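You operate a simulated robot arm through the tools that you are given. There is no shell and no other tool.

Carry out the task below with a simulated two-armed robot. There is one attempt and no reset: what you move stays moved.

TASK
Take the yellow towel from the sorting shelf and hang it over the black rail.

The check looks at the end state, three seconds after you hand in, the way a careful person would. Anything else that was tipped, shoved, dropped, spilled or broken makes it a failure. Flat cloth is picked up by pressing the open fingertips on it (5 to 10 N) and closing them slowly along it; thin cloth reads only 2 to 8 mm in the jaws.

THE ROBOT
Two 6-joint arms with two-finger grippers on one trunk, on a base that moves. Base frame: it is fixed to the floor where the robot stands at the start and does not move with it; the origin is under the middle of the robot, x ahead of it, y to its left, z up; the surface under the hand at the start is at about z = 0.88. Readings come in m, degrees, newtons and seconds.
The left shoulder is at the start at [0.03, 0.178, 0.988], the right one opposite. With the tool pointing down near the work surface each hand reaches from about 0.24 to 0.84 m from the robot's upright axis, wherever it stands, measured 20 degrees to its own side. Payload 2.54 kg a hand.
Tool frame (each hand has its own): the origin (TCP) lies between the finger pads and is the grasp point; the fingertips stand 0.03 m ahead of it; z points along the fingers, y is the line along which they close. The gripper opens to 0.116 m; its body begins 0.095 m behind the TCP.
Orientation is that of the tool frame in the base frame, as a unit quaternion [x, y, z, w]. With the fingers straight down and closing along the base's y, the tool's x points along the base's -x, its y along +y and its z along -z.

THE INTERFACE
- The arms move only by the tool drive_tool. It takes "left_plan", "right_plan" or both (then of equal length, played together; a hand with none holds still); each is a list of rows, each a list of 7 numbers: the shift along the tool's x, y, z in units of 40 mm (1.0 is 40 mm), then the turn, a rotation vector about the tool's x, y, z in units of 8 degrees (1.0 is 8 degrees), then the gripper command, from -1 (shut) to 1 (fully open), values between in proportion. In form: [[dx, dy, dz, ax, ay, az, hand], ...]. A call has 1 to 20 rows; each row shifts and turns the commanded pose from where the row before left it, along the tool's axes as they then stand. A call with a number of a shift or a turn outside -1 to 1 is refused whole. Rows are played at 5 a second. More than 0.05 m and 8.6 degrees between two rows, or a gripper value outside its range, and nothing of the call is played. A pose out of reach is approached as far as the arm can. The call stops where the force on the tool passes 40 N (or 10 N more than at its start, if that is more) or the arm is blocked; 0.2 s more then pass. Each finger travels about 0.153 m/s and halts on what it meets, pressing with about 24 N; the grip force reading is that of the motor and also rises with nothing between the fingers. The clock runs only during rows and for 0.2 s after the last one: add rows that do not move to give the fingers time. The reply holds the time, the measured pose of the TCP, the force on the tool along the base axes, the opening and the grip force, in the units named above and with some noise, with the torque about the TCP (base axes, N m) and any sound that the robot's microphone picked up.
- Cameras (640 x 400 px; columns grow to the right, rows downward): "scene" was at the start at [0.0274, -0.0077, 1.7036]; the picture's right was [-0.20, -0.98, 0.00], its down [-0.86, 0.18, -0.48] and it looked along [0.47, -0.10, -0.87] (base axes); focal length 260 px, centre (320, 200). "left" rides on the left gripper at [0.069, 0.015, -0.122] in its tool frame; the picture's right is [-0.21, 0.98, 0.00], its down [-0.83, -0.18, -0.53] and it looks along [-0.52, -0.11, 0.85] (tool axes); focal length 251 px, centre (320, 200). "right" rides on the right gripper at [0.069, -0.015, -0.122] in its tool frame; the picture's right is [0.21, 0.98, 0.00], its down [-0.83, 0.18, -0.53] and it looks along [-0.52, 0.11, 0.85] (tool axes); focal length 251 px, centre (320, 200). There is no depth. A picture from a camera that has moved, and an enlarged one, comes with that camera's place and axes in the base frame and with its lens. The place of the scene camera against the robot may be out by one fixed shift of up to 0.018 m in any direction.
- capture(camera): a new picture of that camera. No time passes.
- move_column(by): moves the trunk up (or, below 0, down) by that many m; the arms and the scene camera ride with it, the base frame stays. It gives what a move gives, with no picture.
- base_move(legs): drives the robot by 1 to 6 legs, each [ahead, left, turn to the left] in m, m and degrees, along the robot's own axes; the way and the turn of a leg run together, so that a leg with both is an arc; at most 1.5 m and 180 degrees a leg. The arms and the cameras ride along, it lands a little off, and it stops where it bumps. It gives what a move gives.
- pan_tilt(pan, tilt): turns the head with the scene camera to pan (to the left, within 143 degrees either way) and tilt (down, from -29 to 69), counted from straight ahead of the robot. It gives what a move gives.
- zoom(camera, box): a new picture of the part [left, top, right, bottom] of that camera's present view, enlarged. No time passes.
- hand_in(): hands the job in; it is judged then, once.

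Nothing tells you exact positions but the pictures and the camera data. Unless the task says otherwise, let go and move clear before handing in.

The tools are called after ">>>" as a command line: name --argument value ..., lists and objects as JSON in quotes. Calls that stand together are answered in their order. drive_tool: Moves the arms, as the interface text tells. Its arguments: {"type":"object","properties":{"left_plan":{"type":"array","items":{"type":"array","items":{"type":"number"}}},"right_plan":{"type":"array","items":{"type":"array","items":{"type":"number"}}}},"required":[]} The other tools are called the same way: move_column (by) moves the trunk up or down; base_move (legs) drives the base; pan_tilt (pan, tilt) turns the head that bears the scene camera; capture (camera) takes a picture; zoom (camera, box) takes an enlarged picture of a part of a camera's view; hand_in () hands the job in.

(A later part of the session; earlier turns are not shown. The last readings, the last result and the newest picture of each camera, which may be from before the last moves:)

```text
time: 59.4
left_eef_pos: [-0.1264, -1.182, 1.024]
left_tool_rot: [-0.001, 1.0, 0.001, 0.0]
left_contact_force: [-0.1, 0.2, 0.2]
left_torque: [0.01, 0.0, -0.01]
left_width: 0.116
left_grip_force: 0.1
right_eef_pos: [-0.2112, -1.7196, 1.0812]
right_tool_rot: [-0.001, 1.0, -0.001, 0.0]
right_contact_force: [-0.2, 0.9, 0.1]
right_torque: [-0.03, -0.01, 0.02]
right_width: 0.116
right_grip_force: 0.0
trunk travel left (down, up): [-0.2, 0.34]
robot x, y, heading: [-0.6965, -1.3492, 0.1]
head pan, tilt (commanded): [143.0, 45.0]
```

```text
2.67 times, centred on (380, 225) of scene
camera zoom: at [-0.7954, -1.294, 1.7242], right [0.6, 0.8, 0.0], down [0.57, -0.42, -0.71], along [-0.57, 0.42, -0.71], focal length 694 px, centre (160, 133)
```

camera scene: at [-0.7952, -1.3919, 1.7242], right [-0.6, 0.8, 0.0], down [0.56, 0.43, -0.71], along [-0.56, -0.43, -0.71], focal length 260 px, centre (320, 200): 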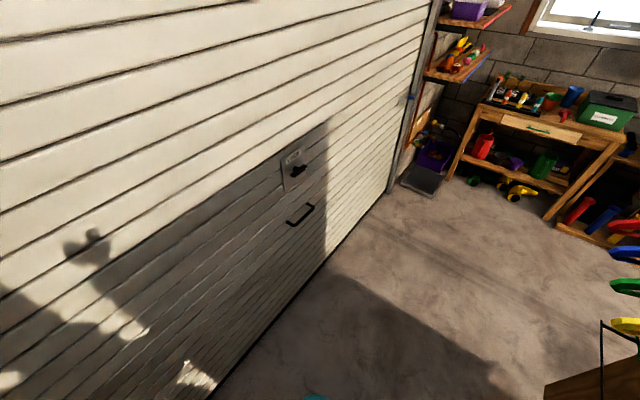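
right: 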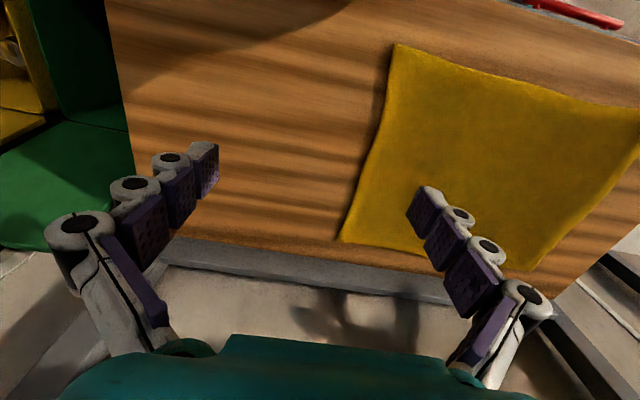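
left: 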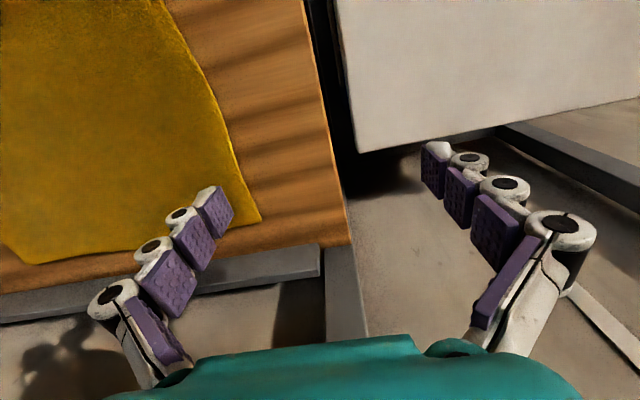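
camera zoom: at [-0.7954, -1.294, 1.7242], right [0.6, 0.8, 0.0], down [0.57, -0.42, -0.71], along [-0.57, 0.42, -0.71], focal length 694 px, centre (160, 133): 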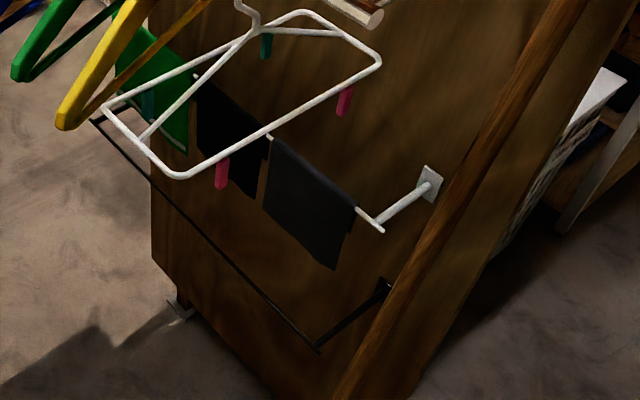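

The black rail is the lower U-shaped bar on the partition's door side, at roughly y≈-0.79, z≈0.73, x from -1.06 to -1.70. It sits below the white rail with cloths and the hangers. I'll pull the hands in and turn to face it so I can survey it accurately before fetching the towel.

>>> drive_tool --left_plan '[[1, 0, 0, 0, 0, 0, 1], [1, 0, 0, 0, 0, 0, 1], [1, 0, 0, 0, 0, 0, 1], [1, 0, 0, 0, 0, 0, 1], [0, 0, 0, 0, 0, 0, 1]]' --right_plan '[[0.6, 0.6, 0, 0, 0, 0, 1], [0.6, 0.6, 0, 0, 0, 0, 1], [0.6, 0.6, 0, 0, 0, 0, 1], [0.6, 0.6, 0, 0, 0, 0, 1], [0, 0, 0, 0, 0, 0, 1]]'

>>> base_move --legs '[[0.2, 0, 0], [0, 0, 90]]'

>>> pan_tilt --pan 50 --tilt 35

>>> capture --camera "scene"

```text
time: 60.5
left_eef_pos: [-0.2862, -1.1829, 1.0236]
left_tool_rot: [-0.001, 1.0, 0.0, -0.001]
left_contact_force: [-0.3, -0.1, -0.2]
left_torque: [-0.01, 0.06, 0.06]
left_width: 0.1159
left_grip_force: 0.0
right_eef_pos: [-0.305, -1.6222, 1.0792]
right_tool_rot: [-0.002, 1.0, 0.0, 0.0]
right_contact_force: [0.6, -0.2, -0.9]
right_torque: [-0.02, 0.06, -0.02]
right_width: 0.116
right_grip_force: 0.0
trunk travel left (down, up): [-0.2, 0.34]
robot x, y, heading: [-0.6916, -1.3503, 0.1]
head pan, tilt (commanded): [143.0, 45.0]
```

```text
time: 66.0
left_eef_pos: [-0.6605, -0.9391, 1.0234]
left_tool_rot: [0.708, -0.706, 0.0, 0.0]
left_contact_force: [1.0, -0.6, -0.4]
left_torque: [-0.02, -0.02, 0.02]
left_width: 0.1161
left_grip_force: 0.1
right_eef_pos: [-0.2191, -0.9608, 1.0793]
right_tool_rot: [0.708, -0.706, 0.0, -0.001]
right_contact_force: [-1.3, 0.2, 0.6]
right_torque: [-0.01, 0.0, 0.03]
right_width: 0.1157
right_grip_force: 0.0
trunk travel left (down, up): [-0.2, 0.34]
robot x, y, heading: [-0.4926, -1.3486, 90.1]
head pan, tilt (commanded): [143.0, 45.0]
```

```text
time: 67.6
left_eef_pos: [-0.6611, -0.9402, 1.0247]
left_tool_rot: [0.708, -0.706, 0.0, 0.001]
left_contact_force: [0.4, -0.2, 0.2]
left_torque: [0.0, -0.02, 0.02]
left_width: 0.1157
left_grip_force: 0.0
right_eef_pos: [-0.2202, -0.9622, 1.0794]
right_tool_rot: [0.708, -0.706, 0.0, 0.0]
right_contact_force: [0.0, 0.4, 0.2]
right_torque: [0.02, -0.02, 0.02]
right_width: 0.116
right_grip_force: 0.0
trunk travel left (down, up): [-0.2, 0.34]
robot x, y, heading: [-0.4938, -1.3471, 90.1]
head pan, tilt (commanded): [50.0, 35.0]
```

```text
taken
camera scene: at [-0.569, -1.3156, 1.739], right [0.64, 0.77, 0.0], down [0.44, -0.37, -0.82], along [-0.63, 0.53, -0.57], focal length 260 px, centre (320, 200)
```

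scene: 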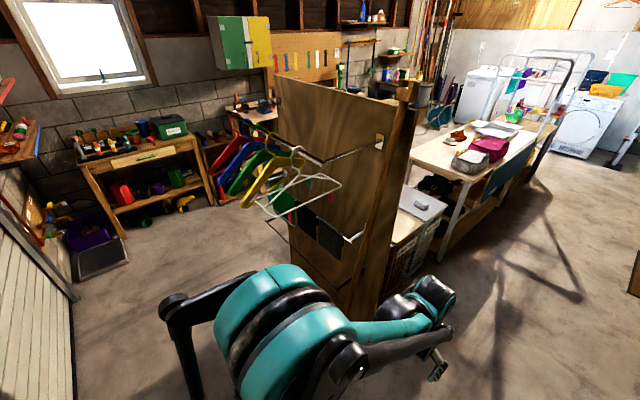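

The rail setup is confirmed. I'll pull the hands in a bit more, lower the trunk so the arms pass under the hangers, then back off and strafe left in front of the partition.

>>> drive_tool --left_plan '[[1, 0, 0, 0, 0, 0, 1], [1, 0, 0, 0, 0, 0, 1], [0, 0, 0, 0, 0, 0, 1]]' --right_plan '[[1, 0, 0.5, 0, 0, 0, 1], [1, 0, 0.5, 0, 0, 0, 1], [0, 0, 0, 0, 0, 0, 1]]'

>>> move_column --by -0.19

>>> base_move --legs '[[-0.18, 0, 0], [0, 0.45, 0]]'

>>> pan_tilt --pan 40 --tilt 30

>>> capture --camera "scene"

>>> capture --camera "left"

```text
time: 68.4
left_eef_pos: [-0.6588, -1.0195, 1.0234]
left_tool_rot: [0.708, -0.707, 0.0, -0.001]
left_contact_force: [0.0, 0.8, 0.2]
left_torque: [-0.01, 0.0, 0.0]
left_width: 0.1161
left_grip_force: 0.1
right_eef_pos: [-0.2212, -1.0425, 1.0395]
right_tool_rot: [0.707, -0.707, 0.001, 0.0]
right_contact_force: [0.5, 1.2, -0.1]
right_torque: [-0.03, -0.03, -0.01]
right_width: 0.1158
right_grip_force: 0.0
trunk travel left (down, up): [-0.2, 0.34]
robot x, y, heading: [-0.5006, -1.3484, 90.1]
head pan, tilt (commanded): [50.0, 35.0]
```

```text
time: 70.5
left_eef_pos: [-0.6569, -1.0197, 0.834]
left_tool_rot: [0.708, -0.707, 0.0, -0.001]
left_contact_force: [0.0, -0.4, -0.3]
left_torque: [0.02, 0.0, 0.0]
left_width: 0.1159
left_grip_force: 0.1
right_eef_pos: [-0.2216, -1.042, 0.8495]
right_tool_rot: [0.707, -0.707, 0.0, 0.0]
right_contact_force: [-0.8, -0.5, 0.6]
right_torque: [0.0, 0.02, 0.04]
right_width: 0.1161
right_grip_force: 0.1
trunk travel left (down, up): [-0.01, 0.53]
robot x, y, heading: [-0.4961, -1.3475, 90.3]
head pan, tilt (commanded): [50.0, 35.0]
```

```text
time: 74.3
left_eef_pos: [-1.1096, -1.1991, 0.8337]
left_tool_rot: [0.708, -0.706, 0.001, 0.0]
left_contact_force: [-0.3, 0.6, -0.4]
left_torque: [0.01, -0.04, 0.0]
left_width: 0.1158
left_grip_force: 0.1
right_eef_pos: [-0.6711, -1.2215, 0.8486]
right_tool_rot: [0.708, -0.706, 0.0, 0.001]
right_contact_force: [-0.7, -0.6, -0.8]
right_torque: [-0.01, 0.01, 0.01]
right_width: 0.1162
right_grip_force: 0.1
trunk travel left (down, up): [-0.01, 0.53]
robot x, y, heading: [-0.9458, -1.5276, 90.1]
head pan, tilt (commanded): [50.0, 35.0]
```

```text
time: 75.1
left_eef_pos: [-1.1101, -1.2008, 0.8331]
left_tool_rot: [0.708, -0.706, 0.0, -0.001]
left_contact_force: [0.3, -0.6, -0.5]
left_torque: [0.03, 0.0, 0.03]
left_width: 0.1162
left_grip_force: 0.1
right_eef_pos: [-0.6713, -1.2205, 0.8496]
right_tool_rot: [0.708, -0.706, 0.0, 0.0]
right_contact_force: [0.0, -0.4, -0.4]
right_torque: [-0.01, -0.04, -0.01]
right_width: 0.1162
right_grip_force: 0.0
trunk travel left (down, up): [-0.01, 0.53]
robot x, y, heading: [-0.941, -1.5293, 90.4]
head pan, tilt (commanded): [40.0, 30.0]
```

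```text
taken
camera scene: at [-1.0095, -1.4825, 1.5568], right [0.76, 0.65, 0.0], down [0.32, -0.38, -0.87], along [-0.56, 0.66, -0.5], focal length 260 px, centre (320, 200)
```

scene: 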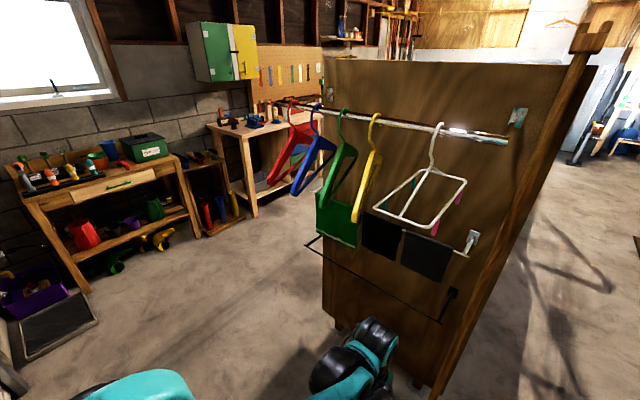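

```text
taken
camera left: at [-1.1237, -1.2704, 0.9554], right [-0.98, 0.21, 0.0], down [0.18, 0.83, 0.53], along [0.11, 0.52, -0.85], focal length 251 px, centre (320, 200)
```

left: 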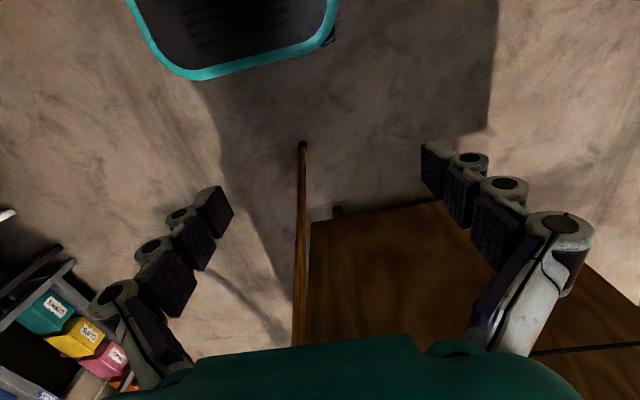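

The view is clear and the hangers are well above the arms. I'll continue left to stand square in front of the rail.

>>> base_move --legs '[[0, 0.44, 0]]'

>>> pan_tilt --pan 0 --tilt 40

>>> capture --camera "scene"

>>> zoom --camera "scene" --box '[160, 100, 480, 300]'

```text
time: 77.7
left_eef_pos: [-1.546, -1.2006, 0.8331]
left_tool_rot: [-0.706, 0.708, 0.0, 0.0]
left_contact_force: [-1.5, 0.1, -0.5]
left_torque: [0.02, -0.02, 0.02]
left_width: 0.1161
left_grip_force: 0.2
right_eef_pos: [-1.1088, -1.2236, 0.8485]
right_tool_rot: [0.707, -0.707, 0.0, 0.0]
right_contact_force: [0.1, 0.8, -0.3]
right_torque: [-0.05, 0.0, 0.0]
right_width: 0.116
right_grip_force: 0.0
trunk travel left (down, up): [-0.01, 0.53]
robot x, y, heading: [-1.3817, -1.5259, 90.0]
head pan, tilt (commanded): [40.0, 30.0]
```

```text
time: 78.8
left_eef_pos: [-1.5447, -1.2009, 0.8339]
left_tool_rot: [-0.707, 0.707, -0.001, 0.0]
left_contact_force: [0.2, -0.5, 0.5]
left_torque: [0.03, 0.0, 0.01]
left_width: 0.1161
left_grip_force: 0.1
right_eef_pos: [-1.108, -1.2229, 0.8497]
right_tool_rot: [-0.707, 0.708, 0.0, 0.0]
right_contact_force: [-0.1, 0.4, 0.2]
right_torque: [-0.02, 0.0, 0.02]
right_width: 0.1161
right_grip_force: 0.1
trunk travel left (down, up): [-0.01, 0.53]
robot x, y, heading: [-1.3829, -1.5285, 90.2]
head pan, tilt (commanded): [0.0, 40.0]
```

```text
taken
camera scene: at [-1.3887, -1.4672, 1.5415], right [1.0, 0.0, 0.0], down [0.0, -0.64, -0.77], along [0.0, 0.77, -0.64], focal length 260 px, centre (320, 200)
```

scene: 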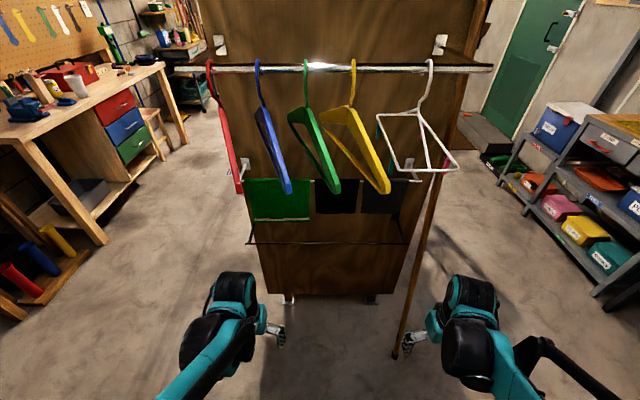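

```text
2.00 times, centred on (320, 200) of scene
camera zoom: at [-1.3887, -1.4672, 1.5415], right [1.0, 0.0, 0.0], down [0.0, -0.64, -0.77], along [0.0, 0.77, -0.64], focal length 521 px, centre (320, 200)
```

zoom: 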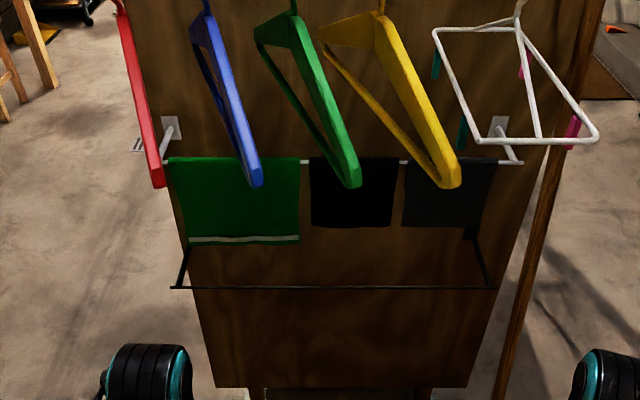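

Survey done: the black rail spans x≈-1.69 to -1.035 at y≈-0.795, z≈0.75, and it is free below the white rail's cloths, which reach down to z≈0.83–0.87. I'll go back for the towel the way I came.

>>> base_move --legs '[[0, -0.88, 0], [0.33, 0, 0], [0, 0, -90]]'

>>> base_move --legs '[[0, 1.09, 0]]'

>>> move_column --by 0.19

>>> pan_tilt --pan 0 --tilt 50

>>> capture --camera "scene"

```text
time: 89.0
left_eef_pos: [-0.1744, -1.0269, 0.8339]
left_tool_rot: [-0.007, 1.0, -0.001, 0.0]
left_contact_force: [-0.5, 0.0, 0.3]
left_torque: [0.01, -0.05, -0.01]
left_width: 0.116
left_grip_force: 0.0
right_eef_pos: [-0.1892, -1.4643, 0.849]
right_tool_rot: [-0.007, 1.0, 0.0, 0.0]
right_contact_force: [-0.3, 0.2, 0.4]
right_torque: [-0.02, -0.03, 0.04]
right_width: 0.1159
right_grip_force: 0.0
trunk travel left (down, up): [-0.01, 0.53]
robot x, y, heading: [-0.5007, -1.1945, 0.8]
head pan, tilt (commanded): [0.0, 40.0]
```

```text
time: 94.6
left_eef_pos: [-0.1901, 0.0623, 0.8339]
left_tool_rot: [-0.008, 1.0, 0.0, 0.0]
left_contact_force: [0.2, 0.0, -0.5]
left_torque: [0.02, -0.01, 0.0]
left_width: 0.116
left_grip_force: 0.1
right_eef_pos: [-0.2055, -0.3742, 0.8501]
right_tool_rot: [-0.008, 1.0, 0.0, 0.0]
right_contact_force: [-0.2, 0.0, -0.9]
right_torque: [-0.02, -0.01, -0.02]
right_width: 0.1161
right_grip_force: 0.0
trunk travel left (down, up): [-0.01, 0.53]
robot x, y, heading: [-0.5167, -0.1086, 0.8]
head pan, tilt (commanded): [0.0, 40.0]
```

```text
time: 96.7
left_eef_pos: [-0.1911, 0.0622, 1.0232]
left_tool_rot: [-0.007, 1.0, 0.0, -0.001]
left_contact_force: [0.6, 0.3, 0.2]
left_torque: [0.0, 0.02, -0.03]
left_width: 0.1161
left_grip_force: 0.1
right_eef_pos: [-0.2061, -0.3755, 1.038]
right_tool_rot: [-0.008, 1.0, 0.0, 0.001]
right_contact_force: [0.3, 0.5, -0.1]
right_torque: [-0.01, 0.0, 0.01]
right_width: 0.1161
right_grip_force: 0.1
trunk travel left (down, up): [-0.2, 0.34]
robot x, y, heading: [-0.5119, -0.1047, 0.6]
head pan, tilt (commanded): [0.0, 40.0]
```

```text
time: 97.4
left_eef_pos: [-0.1889, 0.0624, 1.0226]
left_tool_rot: [-0.007, 1.0, 0.0, 0.0]
left_contact_force: [0.0, 0.0, -0.4]
left_torque: [0.01, 0.03, 0.01]
left_width: 0.1158
left_grip_force: 0.1
right_eef_pos: [-0.2055, -0.3762, 1.0395]
right_tool_rot: [-0.008, 1.0, -0.001, 0.0]
right_contact_force: [0.5, 0.2, -0.1]
right_torque: [0.0, -0.03, 0.0]
right_width: 0.1161
right_grip_force: 0.0
trunk travel left (down, up): [-0.2, 0.34]
robot x, y, heading: [-0.5133, -0.1055, 0.9]
head pan, tilt (commanded): [0.0, 50.0]
```

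```text
taken
camera scene: at [-0.4748, -0.1002, 1.7173], right [0.01, -1.0, 0.0], down [-0.77, -0.01, -0.64], along [0.64, 0.01, -0.77], focal length 260 px, centre (320, 200)
```

scene: 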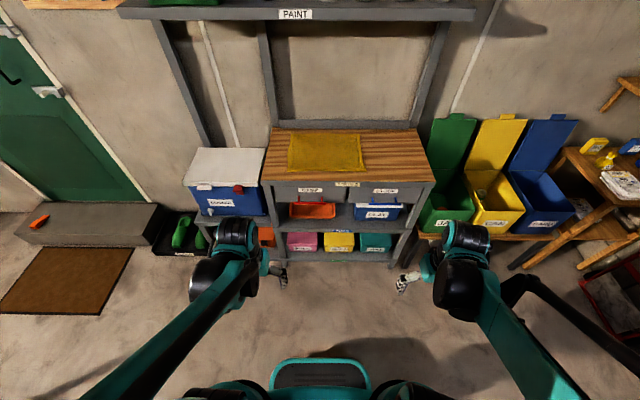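

The towel is straight ahead, with the robot's y close to the towel's centre. I'll drive forward to the shelf with the hands above it.

>>> base_move --legs '[[0, 0, -0.8], [0.5, -0.01, 0]]'

>>> pan_tilt --pan 0 --tilt 62

>>> capture --camera "scene"

>>> zoom --camera "scene" --box '[200, 60, 440, 210]'

```text
time: 100.7
left_eef_pos: [0.3114, 0.0469, 1.0237]
left_tool_rot: [-0.001, 1.0, 0.0, 0.001]
left_contact_force: [-1.4, 0.1, -0.1]
left_torque: [0.01, 0.02, 0.01]
left_width: 0.116
left_grip_force: 0.1
right_eef_pos: [0.29, -0.3888, 1.038]
right_tool_rot: [0.0, 1.0, 0.0, 0.0]
right_contact_force: [-0.4, 0.2, -0.8]
right_torque: [-0.01, 0.02, -0.02]
right_width: 0.1161
right_grip_force: 0.1
trunk travel left (down, up): [-0.2, 0.34]
robot x, y, heading: [-0.0196, -0.1161, 0.0]
head pan, tilt (commanded): [0.0, 50.0]
```

```text
time: 101.4
left_eef_pos: [0.31, 0.0477, 1.0246]
left_tool_rot: [0.0, 1.0, 0.001, 0.0]
left_contact_force: [0.2, 0.6, 0.3]
left_torque: [0.03, 0.07, -0.01]
left_width: 0.116
left_grip_force: 0.1
right_eef_pos: [0.2882, -0.3904, 1.0395]
right_tool_rot: [0.001, 1.0, 0.0, 0.0]
right_contact_force: [0.4, 0.5, -0.5]
right_torque: [0.0, -0.02, 0.02]
right_width: 0.1161
right_grip_force: 0.0
trunk travel left (down, up): [-0.2, 0.34]
robot x, y, heading: [-0.0169, -0.116, -0.0]
head pan, tilt (commanded): [0.0, 62.0]
```

```text
taken
camera scene: at [0.0106, -0.1104, 1.7025], right [0.0, -1.0, 0.0], down [-0.88, 0.0, -0.47], along [0.47, 0.0, -0.88], focal length 260 px, centre (320, 200)
```

scene: 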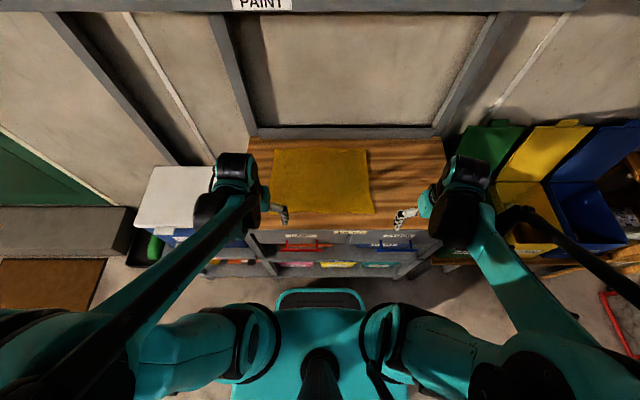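

```text
2.67 times, centred on (320, 135) of scene
camera zoom: at [0.0106, -0.1104, 1.7025], right [0.0, -1.0, 0.0], down [-0.88, 0.0, -0.47], along [0.47, 0.0, -0.88], focal length 694 px, centre (320, 373)
```

zoom: 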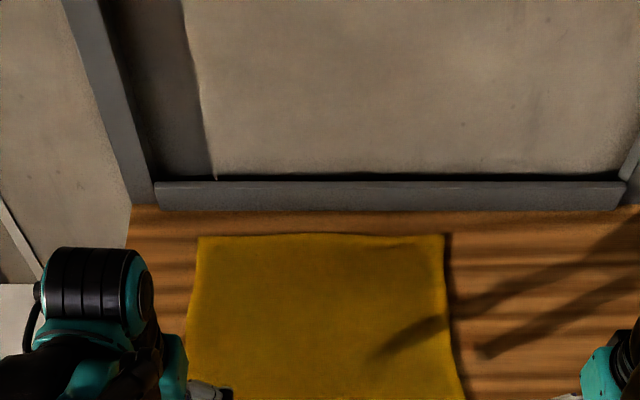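

The towel's far edge is at x≈0.677, spanning y≈0.065 to -0.296. I'll move both hands above the two far corners, half-open, and check with the wrist cameras.

>>> drive_tool --left_plan '[[-0.85, -0.05, 0.06, 0, 0, 0, 0.5], [-0.85, -0.05, 0.06, 0, 0, 0, 0], [-0.85, -0.05, 0.06, 0, 0, 0, 0], [-0.85, -0.05, 0.06, 0, 0, 0, 0], [-0.85, -0.05, 0.06, 0, 0, 0, 0], [-0.85, -0.05, 0.06, 0, 0, 0, 0], [-0.85, -0.05, 0.06, 0, 0, 0, 0], [-0.85, -0.05, 0.06, 0, 0, 0, 0], [-0.85, -0.05, 0.06, 0, 0, 0, 0], [-0.85, -0.05, 0.06, 0, 0, 0, 0], [0, 0, 0, 0, 0, 0, 0], [0, 0, 0, 0, 0, 0, 0]]' --right_plan '[[-0.9, 0.34, 0.1, 0, 0, 0, 0.5], [-0.9, 0.34, 0.1, 0, 0, 0, 0], [-0.9, 0.34, 0.1, 0, 0, 0, 0], [-0.9, 0.34, 0.1, 0, 0, 0, 0], [-0.9, 0.34, 0.1, 0, 0, 0, 0], [-0.9, 0.34, 0.1, 0, 0, 0, 0], [-0.9, 0.34, 0.1, 0, 0, 0, 0], [-0.9, 0.34, 0.1, 0, 0, 0, 0], [-0.9, 0.34, 0.1, 0, 0, 0, 0], [-0.9, 0.34, 0.1, 0, 0, 0, 0], [0, 0, 0, 0, 0, 0, 0], [0, 0, 0, 0, 0, 0, 0]]'

>>> capture --camera "left"

>>> capture --camera "right"

>>> capture --camera "scene"

```text
time: 104.0
left_eef_pos: [0.6502, 0.0288, 1.0001]
left_tool_rot: [0.0, 1.0, 0.0, -0.001]
left_contact_force: [0.4, 0.1, 0.6]
left_torque: [0.01, 0.03, 0.0]
left_width: 0.0582
left_grip_force: 0.1
right_eef_pos: [0.6511, -0.2538, 0.9981]
right_tool_rot: [0.0, 1.0, 0.0, -0.001]
right_contact_force: [0.7, -0.1, 0.4]
right_torque: [-0.01, 0.03, -0.01]
right_width: 0.0581
right_grip_force: 0.0
trunk travel left (down, up): [-0.2, 0.34]
robot x, y, heading: [-0.0168, -0.1171, -0.1]
head pan, tilt (commanded): [0.0, 62.0]
```

```text
taken
camera left: at [0.5826, 0.0428, 1.1209], right [0.21, 0.98, 0.0], down [0.83, -0.18, 0.53], along [0.52, -0.11, -0.85], focal length 251 px, centre (320, 200)
```

left: 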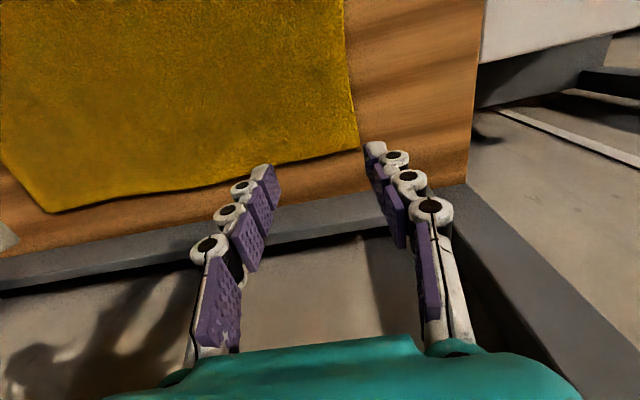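

```text
taken
camera right: at [0.5822, -0.2695, 1.1205], right [-0.22, 0.98, 0.0], down [0.83, 0.18, 0.53], along [0.52, 0.11, -0.85], focal length 251 px, centre (320, 200)
```

right: 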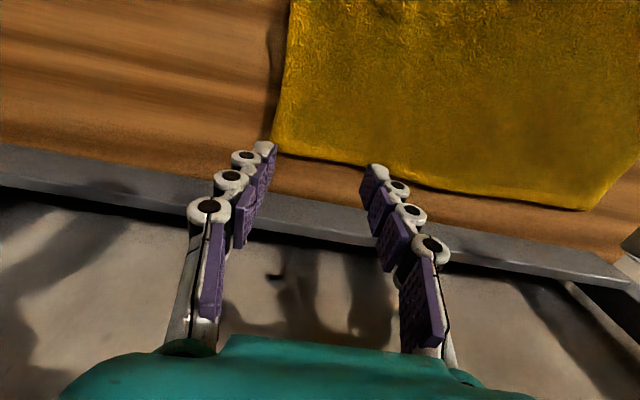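

```text
taken
camera scene: at [0.0125, -0.1103, 1.7024], right [0.0, -1.0, 0.0], down [-0.88, 0.0, -0.47], along [0.47, 0.0, -0.88], focal length 260 px, centre (320, 200)
```

scene: 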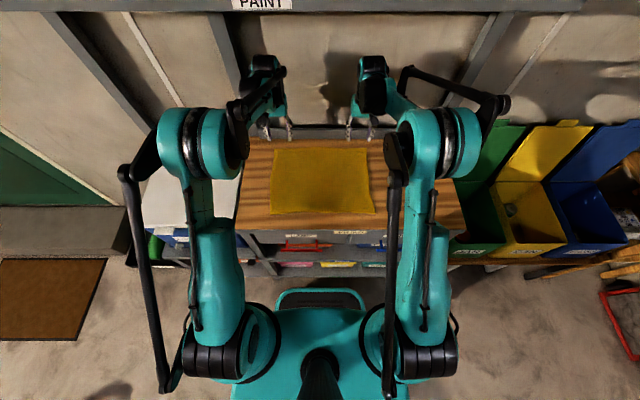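

The wrist cameras agree: the far edge is at x≈0.676, with corners at y≈0.061 and -0.298. I'll shift the hands slightly inward and descend to just above the cloth.

>>> drive_tool --left_plan '[[0.04, -0.13, 0.6, 0, 0, 0, 0], [0.04, -0.13, 0.6, 0, 0, 0, 0], [0.04, -0.13, 0.6, 0, 0, 0, 0], [0, 0, 0, 0, 0, 0, 0]]' --right_plan '[[0.04, 0.06, 0.6, 0, 0, 0, 0], [0.04, 0.06, 0.6, 0, 0, 0, 0], [0.04, 0.06, 0.6, 0, 0, 0, 0], [0, 0, 0, 0, 0, 0, 0]]'

>>> capture --camera "left"

>>> capture --camera "right"

```text
time: 105.0
left_eef_pos: [0.6456, 0.0124, 0.9286]
left_tool_rot: [0.0, 1.0, 0.0, 0.0]
left_contact_force: [0.6, -0.5, -0.9]
left_torque: [0.02, -0.04, -0.01]
left_width: 0.058
left_grip_force: 0.0
right_eef_pos: [0.6437, -0.2456, 0.9266]
right_tool_rot: [0.0, 1.0, 0.001, 0.001]
right_contact_force: [-0.9, -0.3, -0.4]
right_torque: [0.0, -0.02, -0.01]
right_width: 0.0579
right_grip_force: 0.1
trunk travel left (down, up): [-0.2, 0.34]
robot x, y, heading: [-0.0145, -0.116, 0.1]
head pan, tilt (commanded): [0.0, 62.0]
```

```text
taken
camera left: at [0.5763, 0.0271, 1.0492], right [0.21, 0.98, 0.0], down [0.83, -0.18, 0.53], along [0.52, -0.11, -0.85], focal length 251 px, centre (320, 200)
```

left: 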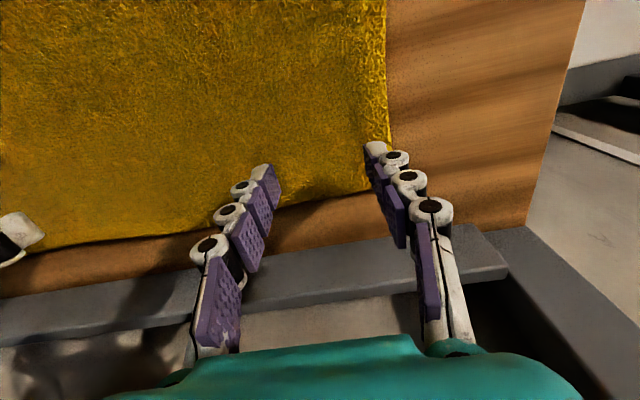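

```text
taken
camera right: at [0.5753, -0.2619, 1.0494], right [-0.22, 0.98, 0.0], down [0.83, 0.18, 0.53], along [0.52, 0.11, -0.85], focal length 251 px, centre (320, 200)
```

right: 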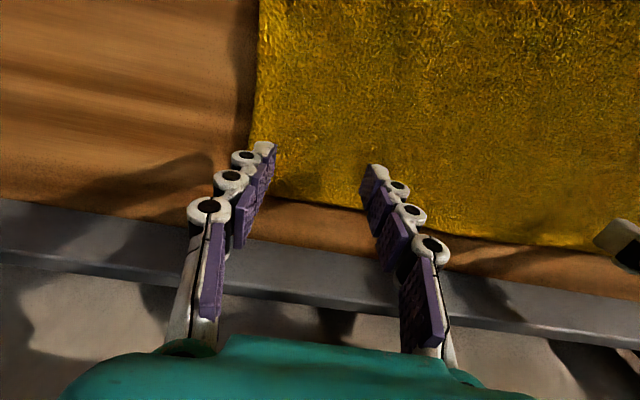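

Both hands hover over the cloth near the far corners. I'll nudge them slightly inward and step down, watching the contact force.

>>> drive_tool --left_plan '[[0, -0.15, 0.1, 0, 0, 0, 0], [0, 0, 0.1, 0, 0, 0, 0], [0, 0, 0.08, 0, 0, 0, 0], [0, 0, 0, 0, 0, 0, 0]]' --right_plan '[[0, 0.15, 0.1, 0, 0, 0, 0], [0, 0, 0.1, 0, 0, 0, 0], [0, 0, 0.03, 0, 0, 0, 0], [0, 0, 0, 0, 0, 0, 0]]'

```text
time: 106.0
left_eef_pos: [0.6463, 0.0051, 0.9164]
left_tool_rot: [0.0, 1.0, 0.0, 0.0]
left_contact_force: [0.0, -0.1, 0.4]
left_torque: [0.02, 0.0, 0.04]
left_width: 0.0578
left_grip_force: 0.0
right_eef_pos: [0.6424, -0.2395, 0.9175]
right_tool_rot: [0.0, 1.0, -0.001, 0.0]
right_contact_force: [-0.1, 0.3, 0.4]
right_torque: [0.03, 0.01, 0.02]
right_width: 0.0579
right_grip_force: 0.2
trunk travel left (down, up): [-0.2, 0.34]
robot x, y, heading: [-0.0203, -0.1192, -0.2]
head pan, tilt (commanded): [0.0, 62.0]
```

>>> drive_tool --left_plan '[[0, 0, 0.05, 0, 0, 0, 0], [0, 0, 0.05, 0, 0, 0, 0], [0, 0, 0, 0, 0, 0, 0]]' --right_plan '[[0, 0, 0.05, 0, 0, 0, 0], [0, 0, 0.05, 0, 0, 0, 0], [0, 0, 0, 0, 0, 0, 0]]'

```text
time: 106.8
left_eef_pos: [0.6466, 0.0065, 0.9127]
left_tool_rot: [0.0, 1.0, 0.0, 0.001]
left_contact_force: [0.4, -0.3, 0.9]
left_torque: [0.01, -0.02, -0.01]
left_width: 0.058
left_grip_force: 0.4
right_eef_pos: [0.6443, -0.2406, 0.9131]
right_tool_rot: [-0.001, 1.0, 0.0, 0.0]
right_contact_force: [0.1, 0.2, 0.1]
right_torque: [0.03, -0.01, -0.01]
right_width: 0.0578
right_grip_force: 0.1
trunk travel left (down, up): [-0.2, 0.34]
robot x, y, heading: [-0.0159, -0.1179, 0.0]
head pan, tilt (commanded): [0.0, 62.0]
```

No contact yet; I continue stepping down in 2 mm steps.

>>> drive_tool --left_plan '[[0, 0, 0.05, 0, 0, 0, 0], [0, 0, 0, 0, 0, 0, 0]]' --right_plan '[[0, 0, 0.05, 0, 0, 0, 0], [0, 0, 0, 0, 0, 0, 0]]'

>>> drive_tool --left_plan '[[0, 0, 0.05, 0, 0, 0, 0], [0, 0, 0, 0, 0, 0, 0]]' --right_plan '[[0, 0, 0.05, 0, 0, 0, 0], [0, 0, 0, 0, 0, 0, 0]]'

```text
time: 107.4
left_eef_pos: [0.6452, 0.0054, 0.9111]
left_tool_rot: [0.0, 1.0, 0.0, 0.0]
left_contact_force: [1.0, -0.8, 13.5]
left_torque: [0.04, 0.02, -0.06]
left_width: 0.057
left_grip_force: 6.8
right_eef_pos: [0.6434, -0.239, 0.9124]
right_tool_rot: [0.0, 1.0, -0.001, 0.0]
right_contact_force: [0.8, 0.7, 1.3]
right_torque: [-0.01, 0.01, -0.03]
right_width: 0.0579
right_grip_force: 0.3
trunk travel left (down, up): [-0.2, 0.34]
robot x, y, heading: [-0.0196, -0.1165, -0.1]
head pan, tilt (commanded): [0.0, 62.0]
```

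```text
time: 108.0
left_eef_pos: [0.6451, 0.0068, 0.91]
left_tool_rot: [-0.001, 1.0, 0.001, 0.001]
left_contact_force: [3.9, 0.0, 26.7]
left_torque: [0.01, -0.07, 0.02]
left_width: 0.0599
left_grip_force: 9.7
right_eef_pos: [0.6431, -0.2394, 0.911]
right_tool_rot: [0.0, 1.0, 0.0, 0.001]
right_contact_force: [1.7, -0.3, 6.6]
right_torque: [-0.02, -0.09, 0.0]
right_width: 0.0591
right_grip_force: 0.5
trunk travel left (down, up): [-0.2, 0.34]
robot x, y, heading: [-0.0161, -0.1162, -0.1]
head pan, tilt (commanded): [0.0, 62.0]
```

Left presses at 27 N, which is too hard, and right at 6.6 N is about right. I'll raise the left by 3 mm and recheck.

>>> drive_tool --left_plan '[[0, 0, -0.072, 0, 0, 0, 0], [0, 0, 0, 0, 0, 0, 0]]' --right_plan '[[0, 0, 0, 0, 0, 0, 0], [0, 0, 0, 0, 0, 0, 0]]'

```text
time: 108.6
left_eef_pos: [0.6461, 0.0063, 0.9112]
left_tool_rot: [0.001, 1.0, 0.0, 0.001]
left_contact_force: [-0.7, 0.2, 2.4]
left_torque: [0.03, -0.01, -0.01]
left_width: 0.058
left_grip_force: 0.1
right_eef_pos: [0.6434, -0.24, 0.9114]
right_tool_rot: [0.0, 1.0, 0.0, 0.0]
right_contact_force: [-0.3, -0.3, 9.1]
right_torque: [-0.01, 0.02, -0.01]
right_width: 0.0568
right_grip_force: 0.0
trunk travel left (down, up): [-0.2, 0.34]
robot x, y, heading: [-0.0178, -0.1155, -0.1]
head pan, tilt (commanded): [0.0, 62.0]
```

Now I'll press the left slightly more and close both grippers slowly, moving each hand inward so the inner finger stays put. I'll do it in stages and check the forces.

>>> drive_tool --left_plan '[[0, 0, 0.025, 0, 0, 0, 0], [0, -0.07, 0, 0, 0, 0, -0.1], [0, -0.07, 0, 0, 0, 0, -0.2], [0, -0.07, 0, 0, 0, 0, -0.3], [0, -0.07, 0, 0, 0, 0, -0.4]]' --right_plan '[[0, 0, 0, 0, 0, 0, 0], [0, 0.07, 0, 0, 0, 0, -0.1], [0, 0.07, 0, 0, 0, 0, -0.2], [0, 0.07, 0, 0, 0, 0, -0.3], [0, 0.07, 0, 0, 0, 0, -0.4]]'

>>> capture --camera "left"

>>> capture --camera "right"

```text
time: 109.8
left_eef_pos: [0.6451, -0.0052, 0.9117]
left_tool_rot: [0.0, 1.0, 0.0, 0.001]
left_contact_force: [-1.3, 2.0, 16.6]
left_torque: [0.17, 0.02, -0.02]
left_width: 0.036
left_grip_force: 0.5
right_eef_pos: [0.6425, -0.2281, 0.9117]
right_tool_rot: [-0.001, 1.0, 0.0, 0.001]
right_contact_force: [-0.7, -0.8, 16.1]
right_torque: [-0.16, 0.01, 0.03]
right_width: 0.0361
right_grip_force: 0.8
trunk travel left (down, up): [-0.2, 0.34]
robot x, y, heading: [-0.0182, -0.1161, -0.3]
head pan, tilt (commanded): [0.0, 62.0]
```

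```text
taken
camera left: at [0.5746, 0.0091, 1.0335], right [0.21, 0.98, 0.0], down [0.82, -0.18, 0.54], along [0.52, -0.11, -0.84], focal length 251 px, centre (320, 200)
```

left: 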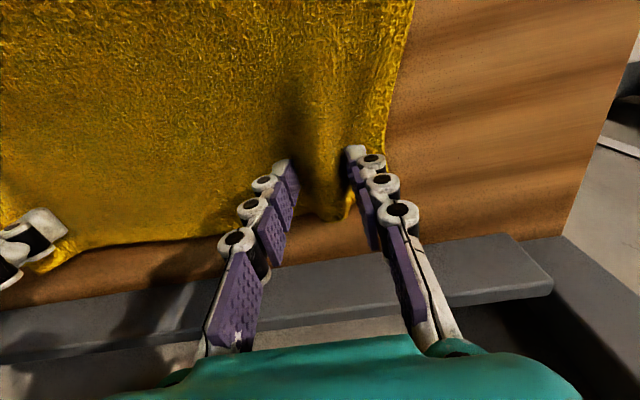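

```text
taken
camera right: at [0.5739, -0.2446, 1.0339], right [-0.22, 0.98, 0.0], down [0.82, 0.18, 0.54], along [0.52, 0.11, -0.84], focal length 251 px, centre (320, 200)
```

right: 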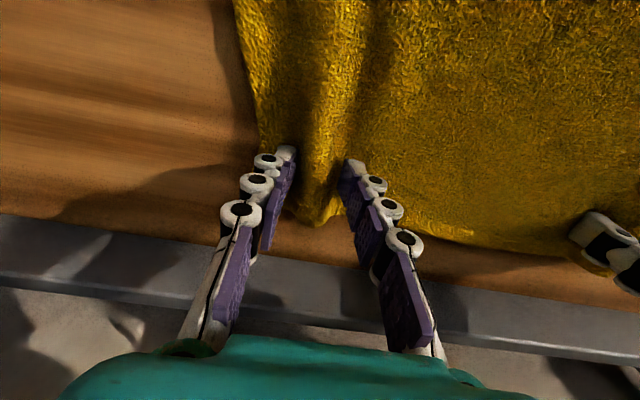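

Ridges are forming between the fingers on both sides. The force rose to 16 N, so I'll ease up a little and keep closing.

>>> drive_tool --left_plan '[[0, 0, -0.02, 0, 0, 0, -0.4], [0, -0.07, -0.01, 0, 0, 0, -0.5], [0, -0.07, -0.01, 0, 0, 0, -0.6], [0, -0.07, -0.01, 0, 0, 0, -0.7], [0, -0.07, -0.01, 0, 0, 0, -0.8], [0, 0, 0, 0, 0, 0, -0.8]]' --right_plan '[[0, 0, -0.02, 0, 0, 0, -0.4], [0, 0.07, -0.01, 0, 0, 0, -0.5], [0, 0.07, -0.01, 0, 0, 0, -0.6], [0, 0.07, -0.01, 0, 0, 0, -0.7], [0, 0.07, -0.01, 0, 0, 0, -0.8], [0, 0, 0, 0, 0, 0, -0.8]]'

>>> capture --camera "left"

>>> capture --camera "right"

```text
time: 111.2
left_eef_pos: [0.6463, -0.0163, 0.9131]
left_tool_rot: [0.001, 1.0, 0.0, -0.001]
left_contact_force: [-0.3, 0.0, 0.8]
left_torque: [0.0, 0.0, -0.01]
left_width: 0.0117
left_grip_force: 0.1
right_eef_pos: [0.6439, -0.2177, 0.9128]
right_tool_rot: [0.0, 1.0, 0.0, 0.0]
right_contact_force: [-0.4, -1.6, 4.4]
right_torque: [-0.01, 0.03, -0.01]
right_width: 0.0116
right_grip_force: 0.1
trunk travel left (down, up): [-0.2, 0.34]
robot x, y, heading: [-0.0194, -0.1164, 0.0]
head pan, tilt (commanded): [0.0, 62.0]
```

```text
taken
camera left: at [0.5764, -0.002, 1.0346], right [0.21, 0.98, 0.0], down [0.83, -0.18, 0.53], along [0.52, -0.11, -0.85], focal length 251 px, centre (320, 200)
```

left: 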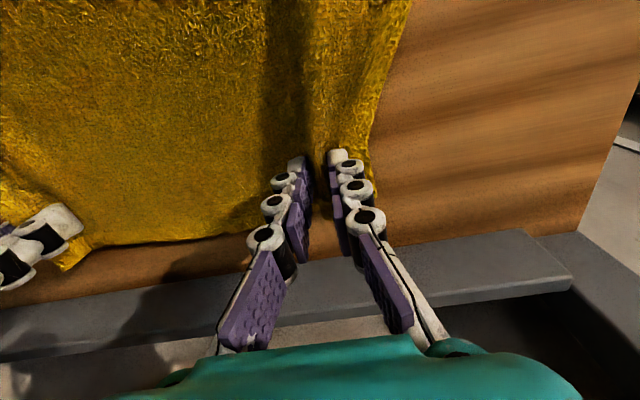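

```text
taken
camera right: at [0.5755, -0.2337, 1.0346], right [-0.22, 0.98, 0.0], down [0.83, 0.18, 0.53], along [0.52, 0.11, -0.85], focal length 251 px, centre (320, 200)
```

right: 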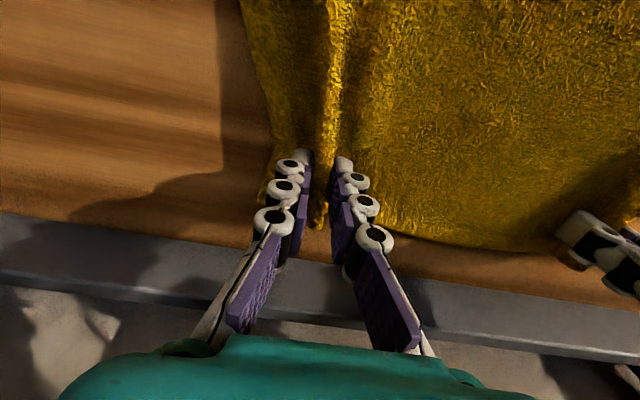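

The cloth is folding between the fingertips on both hands. I'll press the left slightly back down and close fully.

>>> drive_tool --left_plan '[[0, 0, 0.03, 0, 0, 0, -0.8], [0, -0.04, 0, 0, 0, 0, -0.88], [0, -0.04, 0, 0, 0, 0, -0.95], [0, 0, 0, 0, 0, 0, -1], [0, 0, 0, 0, 0, 0, -1], [0, 0, 0, 0, 0, 0, -1], [0, 0, 0, 0, 0, 0, -1]]' --right_plan '[[0, 0, 0.015, 0, 0, 0, -0.8], [0, 0.04, 0, 0, 0, 0, -0.88], [0, 0.04, 0, 0, 0, 0, -0.95], [0, 0, 0, 0, 0, 0, -1], [0, 0, 0, 0, 0, 0, -1], [0, 0, 0, 0, 0, 0, -1], [0, 0, 0, 0, 0, 0, -1]]'

>>> capture --camera "left"

>>> capture --camera "right"

```text
time: 112.8
left_eef_pos: [0.6453, -0.02, 0.9114]
left_tool_rot: [0.0, 1.0, 0.0, 0.001]
left_contact_force: [0.4, 0.4, 2.0]
left_torque: [0.01, -0.01, -0.04]
left_width: 0.0046
left_grip_force: 24.3
right_eef_pos: [0.6427, -0.215, 0.9122]
right_tool_rot: [0.0, 1.0, 0.001, 0.001]
right_contact_force: [-0.2, -1.2, 3.2]
right_torque: [-0.02, -0.01, 0.03]
right_width: 0.005
right_grip_force: 24.3
trunk travel left (down, up): [-0.2, 0.34]
robot x, y, heading: [-0.0169, -0.1175, -0.0]
head pan, tilt (commanded): [0.0, 62.0]
```

```text
taken
camera left: at [0.5764, -0.0051, 1.0335], right [0.21, 0.98, 0.0], down [0.83, -0.18, 0.53], along [0.52, -0.11, -0.85], focal length 251 px, centre (320, 200)
```

left: 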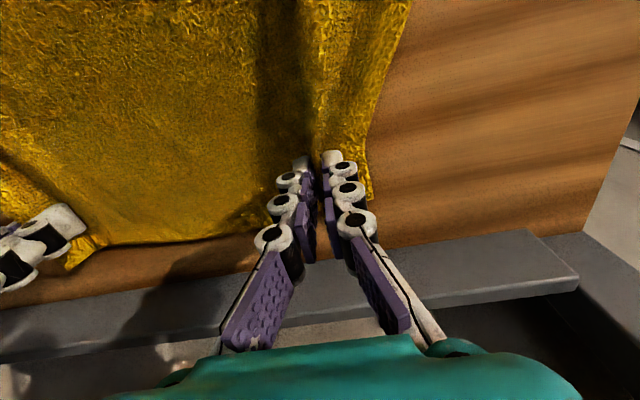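

```text
taken
camera right: at [0.5754, -0.2303, 1.0342], right [-0.22, 0.98, 0.0], down [0.83, 0.18, 0.53], along [0.52, 0.11, -0.85], focal length 251 px, centre (320, 200)
```

right: 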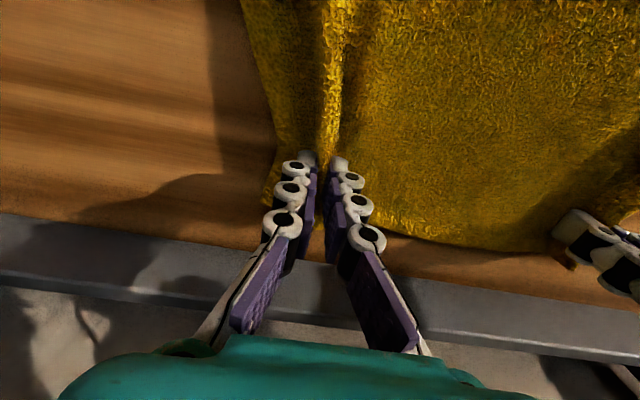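

Jaws read 4.6 and 5.0 mm, so both hands hold cloth. I'll lift slowly and check.

>>> drive_tool --left_plan '[[0, 0, -0.3, 0, 0, 0, -1], [0, 0, -0.4, 0, 0, 0, -1], [0, 0, -0.5, 0, 0, 0, -1], [0, 0, -0.5, 0, 0, 0, -1], [0, 0, 0, 0, 0, 0, -1]]' --right_plan '[[0, 0, -0.3, 0, 0, 0, -1], [0, 0, -0.4, 0, 0, 0, -1], [0, 0, -0.5, 0, 0, 0, -1], [0, 0, -0.5, 0, 0, 0, -1], [0, 0, 0, 0, 0, 0, -1]]'

>>> capture --camera "scene"

>>> capture --camera "left"

>>> capture --camera "right"

```text
time: 114.0
left_eef_pos: [0.647, -0.0189, 0.9791]
left_tool_rot: [0.0, 1.0, 0.0, 0.0]
left_contact_force: [-0.6, 0.1, -0.7]
left_torque: [-0.03, -0.01, -0.02]
left_width: 0.0044
left_grip_force: 24.4
right_eef_pos: [0.6441, -0.2137, 0.9766]
right_tool_rot: [0.0, 1.0, 0.0, -0.001]
right_contact_force: [-1.1, 0.6, 0.2]
right_torque: [-0.02, 0.01, 0.01]
right_width: 0.0049
right_grip_force: 24.2
trunk travel left (down, up): [-0.2, 0.34]
robot x, y, heading: [-0.0202, -0.1179, 0.0]
head pan, tilt (commanded): [0.0, 62.0]
```

```text
taken
camera scene: at [0.0116, -0.1104, 1.7024], right [0.0, -1.0, 0.0], down [-0.88, 0.0, -0.47], along [0.47, 0.0, -0.88], focal length 260 px, centre (320, 200)
```

scene: 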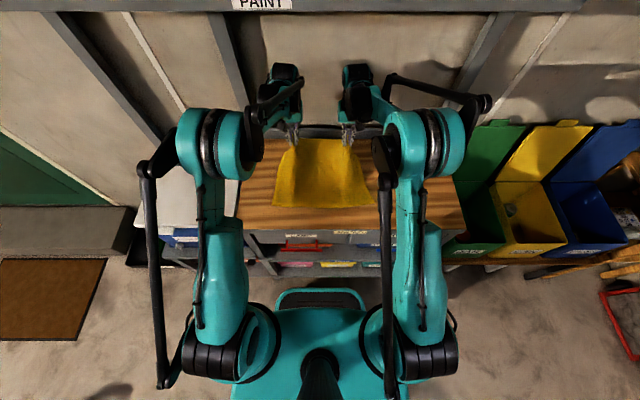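

```text
taken
camera left: at [0.5778, -0.005, 1.1009], right [0.21, 0.98, 0.0], down [0.83, -0.18, 0.53], along [0.52, -0.11, -0.85], focal length 251 px, centre (320, 200)
```

left: 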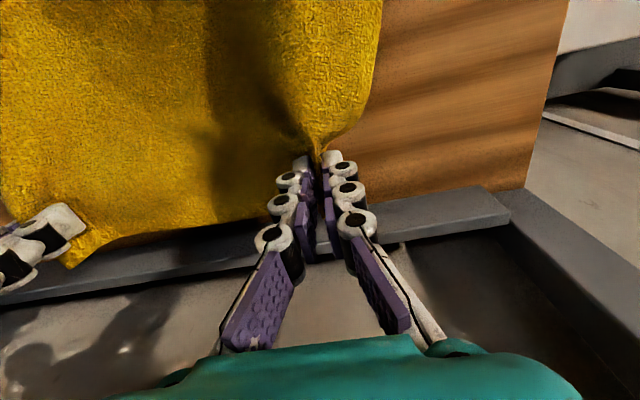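

```text
taken
camera right: at [0.5763, -0.2304, 1.1016], right [-0.22, 0.98, 0.0], down [0.83, 0.18, 0.53], along [0.52, 0.11, -0.85], focal length 251 px, centre (320, 200)
```

right: 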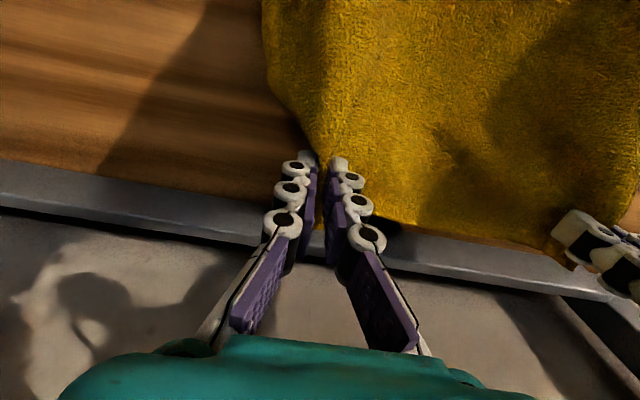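

Both corners are held. I'll draw the hands back toward the robot (staying clear of the paint shelf above) and then lift so the towel hangs free.

>>> drive_tool --left_plan '[[0.7, 0, -0.2, 0, 0, 0, -1], [0.7, 0, -0.2, 0, 0, 0, -1], [0.7, 0, -0.2, 0, 0, 0, -1], [0.7, 0, -0.2, 0, 0, 0, -1], [0.7, 0, -0.2, 0, 0, 0, -1], [0.7, 0, -0.2, 0, 0, 0, -1], [0.7, 0, -0.2, 0, 0, 0, -1], [0.7, 0, -0.2, 0, 0, 0, -1], [0.7, 0, -0.2, 0, 0, 0, -1], [0, 0, -0.6, 0, 0, 0, -1], [0, 0, -0.6, 0, 0, 0, -1], [0, 0, -0.6, 0, 0, 0, -1], [0, 0, -0.6, 0, 0, 0, -1], [0, 0, 0, 0, 0, 0, -1]]' --right_plan '[[0.7, 0, -0.2, 0, 0, 0, -1], [0.7, 0, -0.2, 0, 0, 0, -1], [0.7, 0, -0.2, 0, 0, 0, -1], [0.7, 0, -0.2, 0, 0, 0, -1], [0.7, 0, -0.2, 0, 0, 0, -1], [0.7, 0, -0.2, 0, 0, 0, -1], [0.7, 0, -0.2, 0, 0, 0, -1], [0.7, 0, -0.2, 0, 0, 0, -1], [0.7, 0, -0.2, 0, 0, 0, -1], [0, 0, -0.6, 0, 0, 0, -1], [0, 0, -0.6, 0, 0, 0, -1], [0, 0, -0.6, 0, 0, 0, -1], [0, 0, -0.6, 0, 0, 0, -1], [0, 0, 0, 0, 0, 0, -1]]'

>>> capture --camera "scene"

>>> capture --camera "left"

>>> capture --camera "right"

```text
time: 117.0
left_eef_pos: [0.3946, -0.0196, 1.1479]
left_tool_rot: [0.0, 1.0, 0.0, 0.0]
left_contact_force: [1.4, -0.7, -0.3]
left_torque: [-0.06, 0.02, 0.01]
left_width: 0.0045
left_grip_force: 24.5
right_eef_pos: [0.3919, -0.2145, 1.1494]
right_tool_rot: [-0.001, 1.0, -0.001, 0.0]
right_contact_force: [-0.5, 0.4, -0.7]
right_torque: [0.03, 0.0, 0.01]
right_width: 0.0055
right_grip_force: 23.9
trunk travel left (down, up): [-0.2, 0.34]
robot x, y, heading: [-0.0167, -0.1162, -0.2]
head pan, tilt (commanded): [0.0, 62.0]
```

```text
taken
camera scene: at [0.0115, -0.1104, 1.7024], right [0.0, -1.0, 0.0], down [-0.88, 0.0, -0.47], along [0.47, 0.0, -0.88], focal length 260 px, centre (320, 200)
```

scene: 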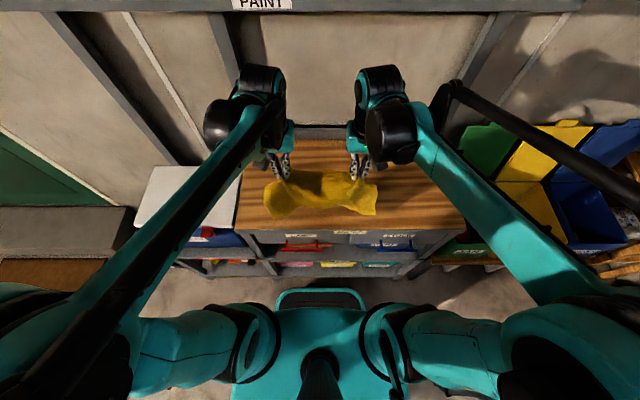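

```text
taken
camera left: at [0.3251, -0.0045, 1.2698], right [0.21, 0.98, 0.0], down [0.83, -0.18, 0.53], along [0.52, -0.11, -0.85], focal length 251 px, centre (320, 200)
```

left: 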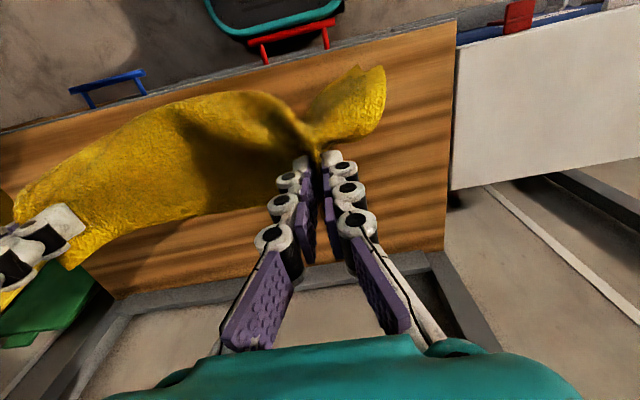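

```text
taken
camera right: at [0.324, -0.2304, 1.2705], right [-0.22, 0.98, 0.0], down [0.83, 0.18, 0.53], along [0.52, 0.11, -0.85], focal length 251 px, centre (320, 200)
```

right: 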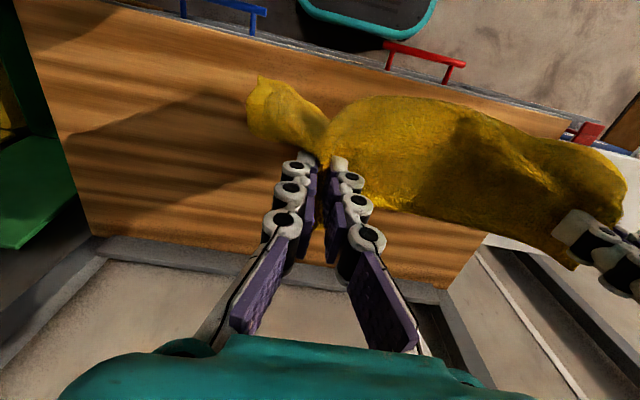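

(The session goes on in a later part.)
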